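You operate a simulated robot arm through the tools that you are given. There is no shell and no other tool. Be economical: measure what you need, move in short steps, check, and stop when the job is done.

Carry out the task below with a simulated robot arm. There is one attempt and no reset: what you move stays moved.

TASK
On the sideboard top, set the clear bowl inside the brown one.
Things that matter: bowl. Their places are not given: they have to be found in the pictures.

It is judged by the outcome, as a careful person would: the job done as asked, and still so three seconds after it is handed in. It fails if anything else is knocked over, pushed out of place, dropped, spilled or broken.

THE ROBOT
A 7-joint arm with a two-finger parallel gripper, fixed in place. Base frame: the origin is at the foot of the arm, x ahead of it, y to its left, z up; the work surface is at about z = 820. Lengths are in mm, angles in rad, forces in N, time in s.
With the tool pointing down near the work surface it reaches from about 240 to 680 mm from the base axis. Its first joint turns from -1.152 to 1.152 rad. Payload 2.4 kg.
Tool frame: the origin (TCP) lies between the finger pads and is the grasp point; the fingertips stand 30 mm ahead of it; z points along the fingers, y is the line along which they close. The gripper opens to 94 mm. The fingers are 28 mm wide and 10 mm thick; the gripper's body (50 by 96 mm) begins 55 mm behind the TCP.
Orientation is that of the tool frame in the base frame, as a unit quaternion [x, y, z, w]. With the fingers straight down and closing along the base's y, the tool's x points along the base's -x, its y along +y and its z along -z.

THE INTERFACE
- The arm moves only by the tool servo_tool. Its argument "motion" is a list of rows, each a list of 2 entries, a list of its own where there are three numbers: the shift along the base's x, y, z in units of 200 mm (1.0 is 200 mm), then the turn, a rotation vector about the base's x, y, z in units of 60 degrees (1.0 is 60 degrees). In form: [[[dx, dy, dz], [rx, ry, rz]], ...]. A call has 1 to 20 rows; each row is the pose to reach, as a shift and turn from the pose commanded when the call began. "hand" is the finger opening in m, from 0 to 0.094, set as the call begins (left out, the last holds). A call with a number of a shift or a turn outside -1 to 1 is refused whole. A row lasts 0.2 s, in which the tool goes at most 50 mm and 0.15 rad; a call with a longer step from one row to the next is refused whole, and so is a gripper value outside its range. A pose out of reach is approached as far as the arm can. The call stops where the force on the tool passes 40 N (or 10 N more than at its start, if that is more) or the arm is blocked; 0.2 s more then pass. The fingers move at their own pace (about 153 mm/s each) and stop on an object; they squeeze with about 40 N. The grip force told is the motor's: it shows also when the fingers shut on nothing. Time passes only in rows, and 0.2 s behind the last, so rows that repeat a pose let the fingers close. It gives the time, the measured TCP pose, the force on the tool (base axes), the opening and the grip force at its end, in the units of the frame above (readings bear some noise).
- Cameras (640 x 400 px; columns grow to the right, rows downward): "scene" is fixed at [40, 471.1, 1453.2]; the picture's right is [-0.76, -0.65, 0.00], its down [-0.32, 0.37, -0.87] and it looks along [0.57, -0.66, -0.49] (base axes); focal length 364 px, centre (320, 200). "wrist" rides on the gripper at [-37, 0, -58] in the tool frame; the picture's right is [0.00, -1.00, 0.00], its down [0.97, 0.00, -0.24] and it looks along [0.24, 0.00, 0.97] (tool axes); focal length 218 px, centre (320, 200).
- get_image(camera): a new picture of that camera. No time passes.
- locate(camera, pixels): there is no depth. For up to 12 entries [column, row, z] of the newest picture of that camera ("zoom" is the newest enlarged one), the place [x, y] in the base frame at which the ray of that pixel passes the height z, good to about 2 mm. No time passes.
- inspect(camera, box): a new picture of the part [left, top, right, bottom] of that camera's present view, enlarged. No time passes.
- sign_off(): hands the job in; it is judged then, once.

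Work in short steps. Measure before you move; look again where a grasp or a placing could have gone wrong, and mend it. You have 60 turns and 20 pictures in all, the two below and enlarged ones among them. Open the gripper and draw the arm clear of the work before you hand the job in, unless the task says otherwise; then end with one line.

The tools are called after "Emit:" as a command line: name --argument value ..., lists and objects as JSON in quotes. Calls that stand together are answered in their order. servo_tool: Moves the arm, as the interface text tells. Its arguments: {"type":"object","properties":{"motion":{"type":"array"},"hand":{"type":"number"}},"required":["motion"]} The other tools are called the same way: get_image (camera) takes a picture; locate (camera, pixels) gives the place at which the rays of pixels pass given heights; inspect (camera, box) takes an enlarged picture of a part of a camera's view; sign_off () hands the job in.

At the start:

```text
time: 0.0
tool_pos: [398.5, 151.7, 1190.3]
tcp_rot: [0.0, 1.0, 0.0, 0.0]
force: [-0.1, -0.5, -0.2]
opening: 94.0
grip_force: 0.1
```

scene: 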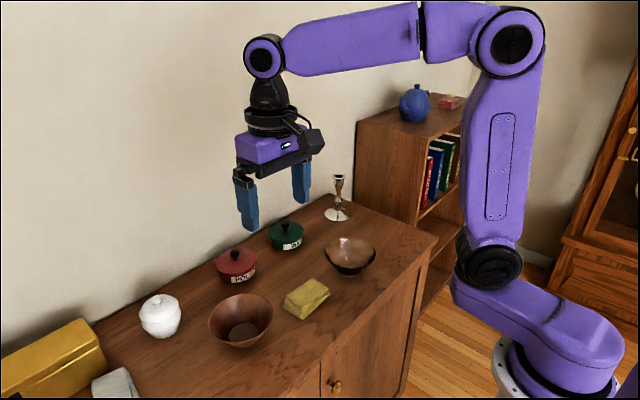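
wrist: 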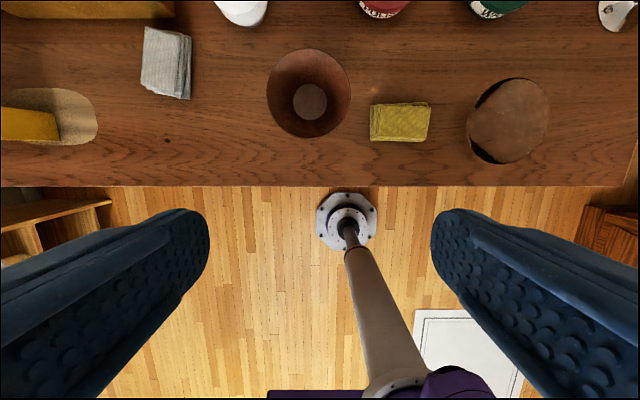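

The brown bowl is near scene (240,320) and the clear bowl near (350,255). I'll enlarge both to see their rims.

Emit:
inspect --camera "scene" --box '[190, 210, 400, 360]'

Emit:
inspect --camera "wrist" --box '[240, 30, 580, 190]'

```text
2.67 times, centred on (295, 285) of scene
```

zoom: 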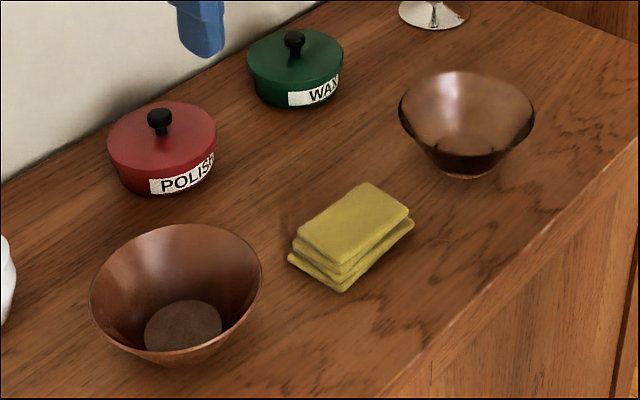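

```text
1.88 times, centred on (410, 110) of wrist
```

zoom: 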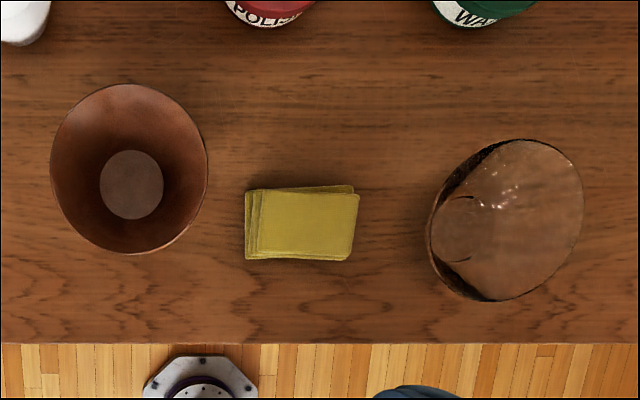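

Measuring both rims at several trial heights from the wrist enlargement (brown 51..208 × 84..254; clear 427..583 × 139..301).

Emit:
locate --camera "zoom" --pixels '[[51, 172, 880], [208, 165, 880], [130, 84, 880], [130, 254, 880], [131, 185, 825], [427, 232, 880], [583, 190, 880], [530, 139, 880], [498, 301, 880], [465, 230, 825], [246, 262, 835], [360, 190, 835]]'

Emit:
locate --camera "scene" --pixels '[[219, 317, 880], [276, 308, 880], [247, 294, 880], [240, 344, 880], [249, 332, 825], [321, 249, 880], [375.5, 255, 880], [352, 236, 880], [347, 270, 880], [349, 274, 822]]'

```text
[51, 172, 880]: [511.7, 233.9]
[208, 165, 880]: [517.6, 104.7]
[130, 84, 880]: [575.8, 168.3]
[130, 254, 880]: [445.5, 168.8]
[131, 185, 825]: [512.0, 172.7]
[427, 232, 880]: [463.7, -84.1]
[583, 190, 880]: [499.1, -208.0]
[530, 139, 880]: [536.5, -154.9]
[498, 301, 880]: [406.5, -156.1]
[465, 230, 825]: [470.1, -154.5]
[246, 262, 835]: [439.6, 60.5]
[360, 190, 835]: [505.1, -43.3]
```

```text
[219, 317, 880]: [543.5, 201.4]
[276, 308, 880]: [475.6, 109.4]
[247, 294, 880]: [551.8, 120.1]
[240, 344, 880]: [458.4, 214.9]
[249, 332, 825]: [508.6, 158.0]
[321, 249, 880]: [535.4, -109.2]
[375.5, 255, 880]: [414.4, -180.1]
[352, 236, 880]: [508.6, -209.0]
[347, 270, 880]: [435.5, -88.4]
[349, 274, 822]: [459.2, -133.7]
```

Both rims are about 130 mm across, near z≈880: brown at about (510,168), clear at about (473,-148). I'll move the wrist camera above the clear bowl for a closer look.

Emit:
servo_tool --motion '[[[0.08, -0.2, -0.05], [0, 0, 0]], [[0.16, -0.4, -0.1], [0, 0, 0]], [[0.24, -0.6, -0.2], [0, 0, 0]], [[0.32, -0.8, -0.3], [0, 0, 0]], [[0.4, -1.0, -0.4], [0, 0, 0]]]' --hand 0.094

Emit:
servo_tool --motion '[[[0.03, -0.2, 0], [0, 0, 0]], [[0.06, -0.4, 0], [0, 0, 0]], [[0.06, -0.5, -0.05], [0, 0, 0]], [[0.06, -0.5, -0.1], [0, 0, 0]]]'

Emit:
get_image --camera "wrist"

```text
time: 1.2
tool_pos: [477.8, -50.5, 1109.0]
tcp_rot: [0.001, 1.0, 0.0, 0.0]
force: [0.2, -0.1, -0.3]
opening: 94.0
grip_force: 0.0
```

```text
time: 2.2
tool_pos: [491.5, -149.0, 1089.7]
tcp_rot: [0.0, 1.0, 0.001, 0.0]
force: [0.8, 0.0, 0.6]
opening: 94.1
grip_force: 0.2
```

```text
15 pictures are left
```

wrist: 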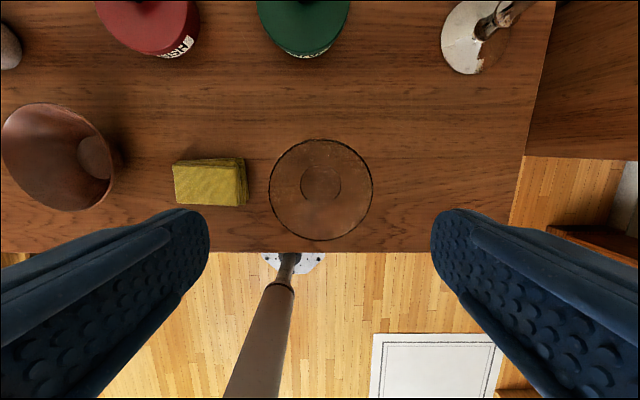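

The clear rim spans columns 268–373 and rows 138–241, with its foot around (321,185). I'll locate these at several heights, plus the candlestick base.

Emit:
locate --camera "wrist" --pixels '[[268, 190, 880], [373, 188, 880], [320, 138, 880], [320, 241, 880], [268, 190, 865], [373, 188, 865], [320, 138, 865], [320, 241, 865], [300, 185, 825], [342, 185, 825], [321, 185, 822], [466, 40, 825]]'

Emit:
inspect --camera "scene" --box '[310, 220, 390, 290]'

```text
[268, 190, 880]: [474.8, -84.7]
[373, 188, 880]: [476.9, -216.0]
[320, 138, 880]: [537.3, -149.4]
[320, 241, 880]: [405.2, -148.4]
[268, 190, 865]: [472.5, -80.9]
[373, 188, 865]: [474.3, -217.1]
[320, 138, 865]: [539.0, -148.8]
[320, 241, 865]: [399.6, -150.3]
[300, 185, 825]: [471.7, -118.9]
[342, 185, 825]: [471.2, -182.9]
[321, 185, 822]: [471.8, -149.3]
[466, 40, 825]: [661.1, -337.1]
```

```text
5.71 times, centred on (350, 255) of scene
```

zoom: 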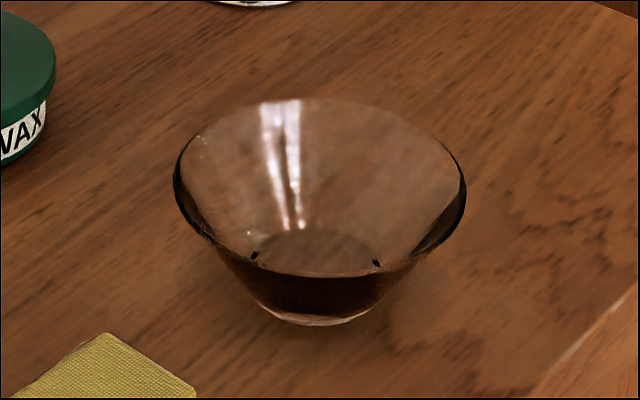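

Emit:
locate --camera "zoom" --pixels '[[318, 97, 880], [318, 278, 880], [318, 97, 870], [318, 278, 870], [318, 97, 860], [318, 278, 860], [173, 180, 870], [467, 182, 870], [318, 327, 822], [258, 304, 822], [376, 304, 822]]'

```text
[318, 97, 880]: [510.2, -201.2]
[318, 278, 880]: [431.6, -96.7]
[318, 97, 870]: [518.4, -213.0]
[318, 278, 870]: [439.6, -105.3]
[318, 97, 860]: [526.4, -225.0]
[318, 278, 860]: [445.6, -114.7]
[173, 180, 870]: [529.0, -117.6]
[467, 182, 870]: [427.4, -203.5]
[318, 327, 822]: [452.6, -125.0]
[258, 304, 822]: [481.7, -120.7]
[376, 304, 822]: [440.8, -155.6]
```

The clear bowl's centre is (471.5,-149.5), rim z≈880, r≈65.4, foot radius ≈28, so its wall leans about 31°. I'll grip the -y wall with the tool tilted along it, starting from a pre-grasp 70 mm back.

Emit:
servo_tool --motion '[[[-0.019, -0.109, -0.1], [0.103, 0, 0]], [[-0.038, -0.218, -0.24], [0.206, 0, 0]], [[-0.057, -0.327, -0.39], [0.31, 0, 0]], [[-0.076, -0.436, -0.54], [0.413, 0, 0]], [[-0.095, -0.545, -0.683], [0.516, 0, 0]], [[-0.095, -0.545, -0.683], [0.516, 0, 0]]]' --hand 0.05

Emit:
get_image --camera "wrist"

```text
time: 3.6
tool_pos: [471.6, -257.0, 953.3]
tcp_rot: [0.0, 0.964, 0.267, 0.0]
force: [0.6, -1.0, 1.0]
opening: 49.9
grip_force: 0.2
```

```text
13 pictures are left
```

wrist: 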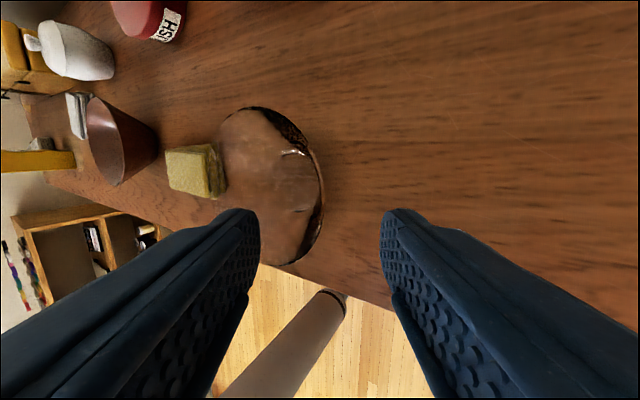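

The rim's -y edge (column ≈322) sits between the fingers, so I'll advance along the wall direction.

Emit:
servo_tool --motion '[[[0, 0.045, -0.075], [0, 0, 0]], [[0, 0.09, -0.15], [0, 0, 0]], [[0, 0.135, -0.225], [0, 0, 0]], [[0, 0.18, -0.3], [0, 0, 0]], [[0, 0.18, -0.3], [0, 0, 0]]]'

Emit:
inspect --camera "scene" --box '[300, 180, 420, 290]'

```text
time: 4.8
tool_pos: [470.3, -220.1, 892.3]
tcp_rot: [0.0, 0.964, 0.267, 0.0]
force: [0.3, 0.2, 0.3]
opening: 50.1
grip_force: 0.1
```

```text
3.64 times, centred on (360, 235) of scene
```

zoom: 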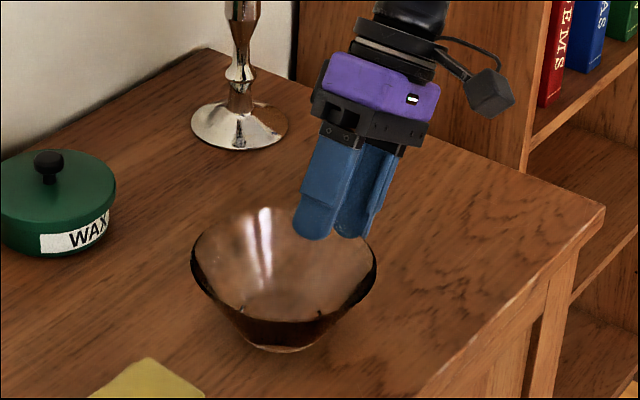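

The wall lies between the fingers, inner finger inside the bowl. I'll close.

Emit:
servo_tool --motion '[[[0, 0, 0], [0, 0, 0]], [[0, 0, 0], [0, 0, 0]], [[0, 0, 0], [0, 0, 0]]]' --hand 0.0

```text
time: 5.6
tool_pos: [471.3, -219.9, 893.6]
tcp_rot: [0.0, 0.964, 0.267, 0.0]
force: [-0.2, 3.1, 5.4]
opening: 7.5
grip_force: 40.7
```

It is gripped at 7.5 mm. I'll lift gently and check.

Emit:
servo_tool --motion '[[[0, 0, 0.05], [0, 0, 0]], [[0, 0, 0.15], [0, 0, 0]], [[0, 0, 0.3], [0, 0, 0]], [[0, 0, 0.45], [0, 0, 0]], [[0, 0, 0.5], [0, 0, 0]], [[0, 0, 0.5], [0, 0, 0]]]'

Emit:
inspect --camera "scene" --box '[280, 120, 440, 280]'

```text
time: 7.0
tool_pos: [469.5, -220.4, 992.6]
tcp_rot: [-0.001, 0.963, 0.268, -0.001]
force: [1.0, 0.1, -2.6]
opening: 7.3
grip_force: 40.1
```

```text
2.50 times, centred on (360, 200) of scene
```

zoom: 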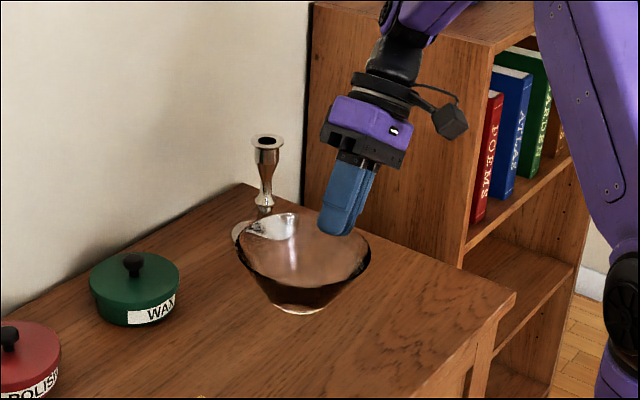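

The bowl is held level. I'll refine the brown bowl's centre with an enlarged scene view before carrying.

Emit:
inspect --camera "scene" --box '[190, 280, 290, 360]'

```text
5.00 times, centred on (240, 320) of scene
```

zoom: 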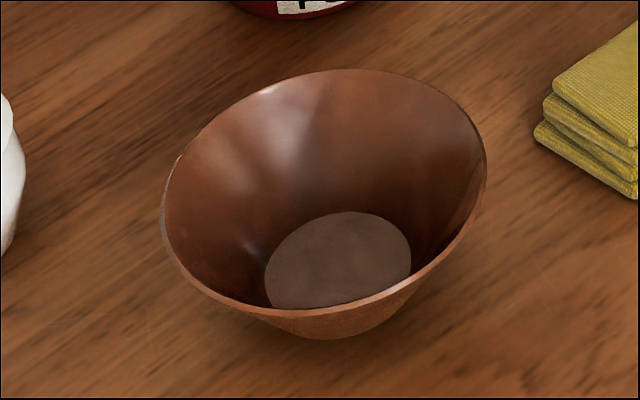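

Emit:
locate --camera "zoom" --pixels '[[160, 215, 880], [487, 165, 880], [345, 68, 880], [287, 317, 880], [220, 112, 880], [450, 98, 880], [400, 285, 880], [190, 278, 880], [265, 270, 825], [411, 245, 825], [345, 211, 825], [318, 310, 825]]'

```text
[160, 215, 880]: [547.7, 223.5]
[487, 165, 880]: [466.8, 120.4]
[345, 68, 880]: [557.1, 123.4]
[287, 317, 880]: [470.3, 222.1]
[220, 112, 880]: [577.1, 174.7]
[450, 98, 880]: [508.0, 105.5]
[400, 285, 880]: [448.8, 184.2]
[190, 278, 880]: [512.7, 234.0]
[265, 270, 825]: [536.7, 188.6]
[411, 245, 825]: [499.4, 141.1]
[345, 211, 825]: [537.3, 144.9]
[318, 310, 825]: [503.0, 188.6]
```

Brown centre ≈ (511.5,170), rim z≈880. I'll carry the bowl by (+40,+319.5) at this height (its foot is at ~920, clear of everything), in two legs.

Emit:
servo_tool --motion '[[[0.01, 0.08, 0], [0, 0, 0]], [[0.04, 0.22, 0], [0, 0, 0]], [[0.07, 0.38, 0], [0, 0, 0]], [[0.1, 0.54, 0], [0, 0, 0]], [[0.12, 0.7, 0], [0, 0, 0]], [[0.14, 0.86, 0], [0, 0, 0]], [[0.15, 1.0, 0], [0, 0, 0]]]'

Emit:
servo_tool --motion '[[[0.02, 0.1, 0], [0, 0, 0]], [[0.03, 0.25, 0], [0, 0, 0]], [[0.04, 0.4, 0], [0, 0, 0]], [[0.05, 0.53, 0], [0, 0, 0]], [[0.05, 0.5975, 0], [0, 0, 0]], [[0.05, 0.5975, 0], [0, 0, 0]]]'

Emit:
inspect --camera "scene" --box '[160, 200, 360, 360]'

Emit:
get_image --camera "wrist"

```text
time: 8.6
tool_pos: [502.3, -20.0, 993.0]
tcp_rot: [0.001, 0.964, 0.267, 0.0]
force: [-0.3, -0.6, -2.2]
opening: 7.2
grip_force: 39.8
```

```text
time: 10.0
tool_pos: [510.7, 98.9, 992.2]
tcp_rot: [0.0, 0.964, 0.267, 0.0]
force: [-0.2, -0.3, -2.3]
opening: 7.1
grip_force: 40.1
```

```text
2.50 times, centred on (260, 280) of scene
```

zoom: 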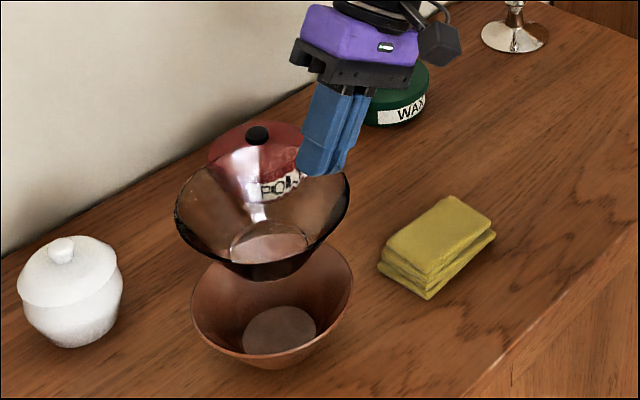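

```text
8 pictures are left
```

wrist: 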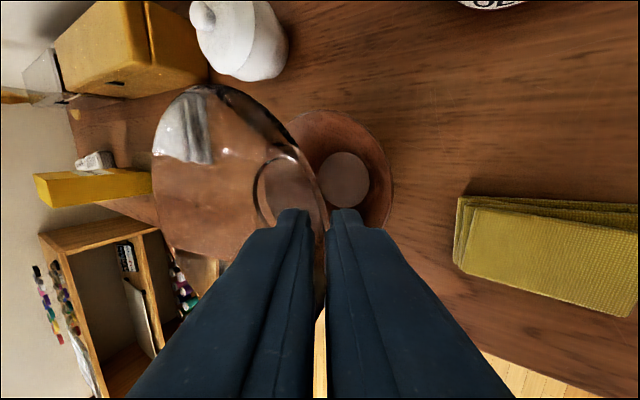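

I'll verify the held bowl's centre over the brown one from the scene enlargement.

Emit:
locate --camera "zoom" --pixels '[[174, 213, 980], [350, 190, 980], [245, 279, 980], [205, 266, 980], [310, 255, 980], [195, 175, 980], [337, 168, 980], [230, 243, 925], [308, 243, 925]]'

```text
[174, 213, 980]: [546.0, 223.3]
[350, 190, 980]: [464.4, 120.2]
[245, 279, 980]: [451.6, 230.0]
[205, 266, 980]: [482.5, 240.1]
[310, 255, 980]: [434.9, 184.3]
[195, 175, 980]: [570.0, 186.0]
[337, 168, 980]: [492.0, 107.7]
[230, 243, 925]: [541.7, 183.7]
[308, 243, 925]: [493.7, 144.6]
```

The near rim point looks low, so the bowl may be sagging. A closer look.

Emit:
inspect --camera "scene" --box '[220, 240, 310, 350]'

```text
3.64 times, centred on (265, 295) of scene
```

zoom: 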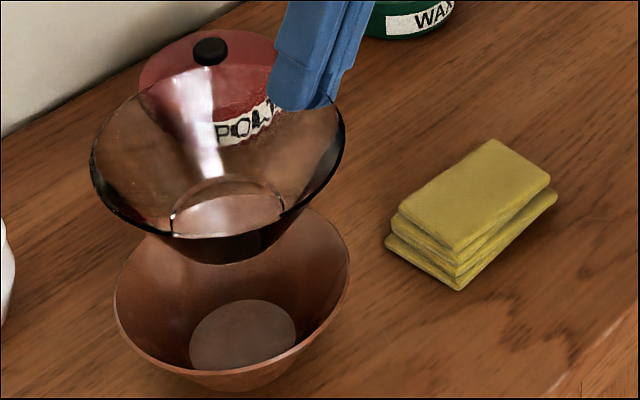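

Here the near rim is at row ≈237 with the body visible beneath, so it looks level. Re-measuring the centre.

Emit:
locate --camera "zoom" --pixels '[[91, 163, 980], [345, 140, 980], [200, 238, 980], [150, 225, 980], [285, 212, 980], [115, 112, 980], [325, 95, 980], [115, 300, 880], [351, 270, 880], [190, 374, 880], [300, 345, 880]]'

```text
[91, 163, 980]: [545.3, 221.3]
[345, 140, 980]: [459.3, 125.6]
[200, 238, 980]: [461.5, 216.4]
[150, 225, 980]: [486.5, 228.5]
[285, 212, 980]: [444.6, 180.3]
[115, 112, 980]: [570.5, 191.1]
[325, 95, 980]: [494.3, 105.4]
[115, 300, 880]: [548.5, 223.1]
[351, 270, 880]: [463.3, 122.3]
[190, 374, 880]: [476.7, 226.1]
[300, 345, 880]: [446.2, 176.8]
```

The held bowl's centre is about (508,168.5) and the brown's about (509.5,170.5). I'll nudge by +1.5 mm each way and lower by 76 mm, slowing near the end and watching the force.

Emit:
servo_tool --motion '[[[0.008, 0.008, -0.05], [0, 0, 0]], [[0.008, 0.008, -0.15], [0, 0, 0]], [[0.008, 0.008, -0.23], [0, 0, 0]], [[0.008, 0.008, -0.29], [0, 0, 0]], [[0.008, 0.008, -0.33], [0, 0, 0]], [[0.008, 0.008, -0.36], [0, 0, 0]], [[0.008, 0.008, -0.38], [0, 0, 0]], [[0.008, 0.008, -0.38], [0, 0, 0]]]'

Emit:
inspect --camera "scene" --box '[200, 270, 300, 350]'

```text
time: 11.8
tool_pos: [512.2, 100.0, 918.2]
tcp_rot: [0.0, 0.963, 0.268, 0.0]
force: [0.4, 0.7, -2.9]
opening: 7.2
grip_force: 40.0
```

```text
5.00 times, centred on (250, 310) of scene
```

zoom: 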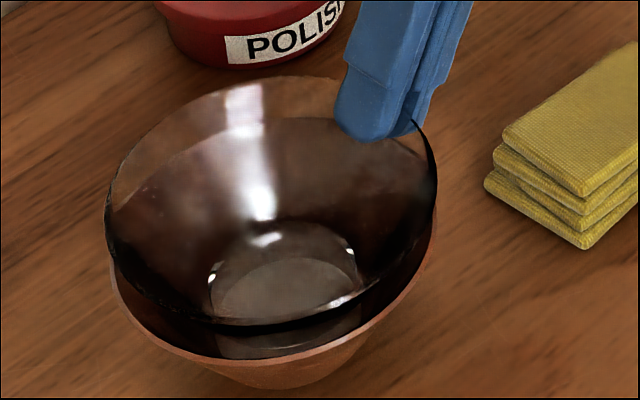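

It is well centred with no contact yet. I'll lower in small steps and feel for contact.

Emit:
servo_tool --motion '[[[0, 0, -0.01], [0, 0, 0]], [[0, 0, -0.02], [0, 0, 0]], [[0, 0, -0.02], [0, 0, 0]]]'

Emit:
servo_tool --motion '[[[0, 0, -0.005], [0, 0, 0]], [[0, 0, -0.01], [0, 0, 0]], [[0, 0, -0.01], [0, 0, 0]]]'

```text
time: 12.6
tool_pos: [512.3, 99.4, 914.2]
tcp_rot: [0.0, 0.964, 0.266, 0.0]
force: [0.6, -0.2, -2.5]
opening: 7.0
grip_force: 39.9
```

```text
time: 13.4
tool_pos: [512.7, 100.5, 911.4]
tcp_rot: [0.0, 0.963, 0.268, 0.0]
force: [1.1, -0.6, -1.7]
opening: 7.0
grip_force: 39.8
```

Emit:
servo_tool --motion '[[[0, 0, -0.005], [0, 0, 0]], [[0, 0, -0.01], [0, 0, 0]], [[0, 0, -0.01], [0, 0, 0]]]'

Emit:
inspect --camera "scene" --box '[200, 270, 300, 350]'

```text
time: 14.2
tool_pos: [513.7, 99.7, 909.6]
tcp_rot: [-0.001, 0.964, 0.267, 0.002]
force: [-0.3, -7.3, 14.3]
opening: 7.2
grip_force: 39.5
```

```text
5.00 times, centred on (250, 310) of scene
```

zoom: 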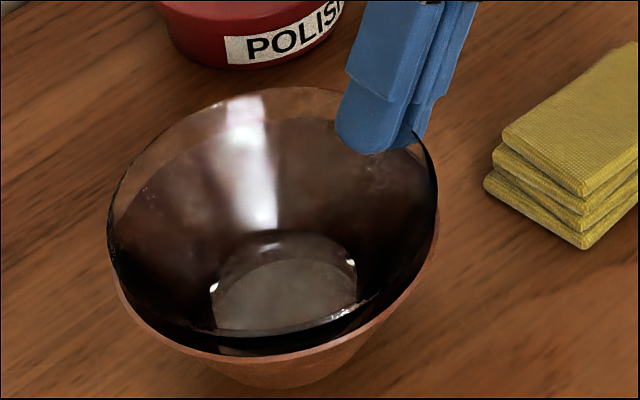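

Contact is felt (14 N): the outer finger touches the brown rim, with the clear bowl nested to within a few mm. I'll back up 3 mm, then open only slightly so the bowl slides down.

Emit:
servo_tool --motion '[[[0, 0, 0.015], [0, 0, 0]], [[0, 0, 0.015], [0, 0, 0]]]'

Emit:
servo_tool --motion '[[[0, 0.008, 0.005], [0, 0, 0]], [[0, 0.008, 0.005], [0, 0, 0]], [[0, 0.008, 0.005], [0, 0, 0]]]' --hand 0.014

Emit:
inspect --camera "scene" --box '[200, 270, 300, 350]'

```text
time: 14.8
tool_pos: [512.2, 101.4, 911.1]
tcp_rot: [0.0, 0.964, 0.266, -0.002]
force: [0.3, 0.5, -2.5]
opening: 7.4
grip_force: 40.1
```

```text
time: 15.6
tool_pos: [513.6, 101.6, 913.3]
tcp_rot: [-0.001, 0.964, 0.267, 0.0]
force: [-0.2, -0.8, -0.1]
opening: 14.5
grip_force: 0.2
```

```text
5.00 times, centred on (250, 310) of scene
```

zoom: 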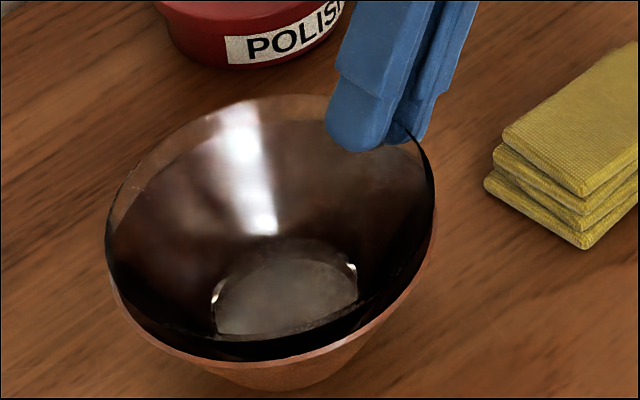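

Released, with the bowl resting in the brown one and leaning a little on the outer finger. I'll withdraw slowly along the finger axis, then up.

Emit:
servo_tool --motion '[[[0, -0.015, 0.025], [0, 0, 0]], [[0, -0.03, 0.05], [0, 0, 0]], [[0, -0.05, 0.083], [0, 0, 0]], [[0, -0.08, 0.133], [0, 0, 0]], [[0, -0.16, 0.266], [0, 0, 0]], [[0, -0.28, 0.466], [0, 0, 0]], [[0, -0.4, 0.66], [0, 0, 0]], [[0, -0.4, 0.66], [0, 0, 0]]]'

Emit:
inspect --camera "scene" --box '[180, 230, 320, 360]'

```text
time: 17.4
tool_pos: [514.1, 22.1, 1045.3]
tcp_rot: [0.0, 0.964, 0.268, 0.0]
force: [0.5, -0.1, -0.4]
opening: 14.2
grip_force: 0.1
```

```text
3.08 times, centred on (250, 295) of scene
```

zoom: 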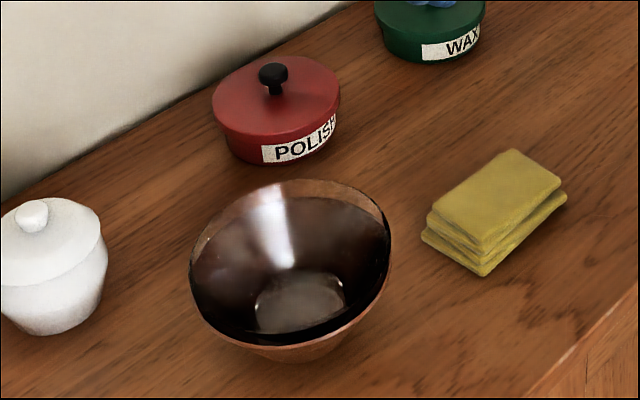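

Nested and stable-looking; I'll open the gripper, move a little higher, and check for tilt.

Emit:
servo_tool --motion '[[[0, 0, 0.15], [-0.1, 0, 0]], [[0, 0, 0.3], [-0.2, 0, 0]], [[0, 0, 0.4], [-0.3, 0, 0]], [[0, 0, 0.4], [-0.4, 0, 0]], [[0, 0, 0.4], [-0.516, 0, 0]], [[0, 0, 0.4], [-0.516, 0, 0]]]' --hand 0.094

Emit:
inspect --camera "scene" --box '[210, 280, 280, 355]'

```text
time: 18.8
tool_pos: [513.6, 21.0, 1124.1]
tcp_rot: [0.001, 1.0, -0.001, 0.0]
force: [0.2, 0.3, 0.7]
opening: 94.0
grip_force: 0.1
```

```text
5.33 times, centred on (245, 318) of scene
```

zoom: 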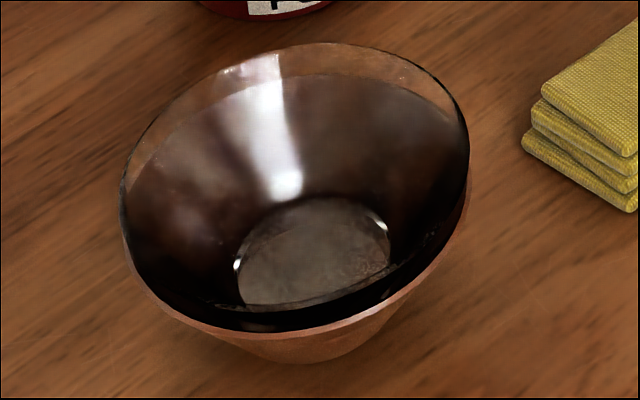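

The gap between the rims is even (≈30 px at the far side, ≈27 px at the near side), so the clear bowl sits level inside the brown one. The neighbouring objects in view haven't moved and the arm is clear, so I'm handing in.

Emit:
sign_off

```text
The job is handed in.
```

The clear bowl now sits level inside the brown bowl, nothing else in view was moved, and the gripper is open and clear of the work.
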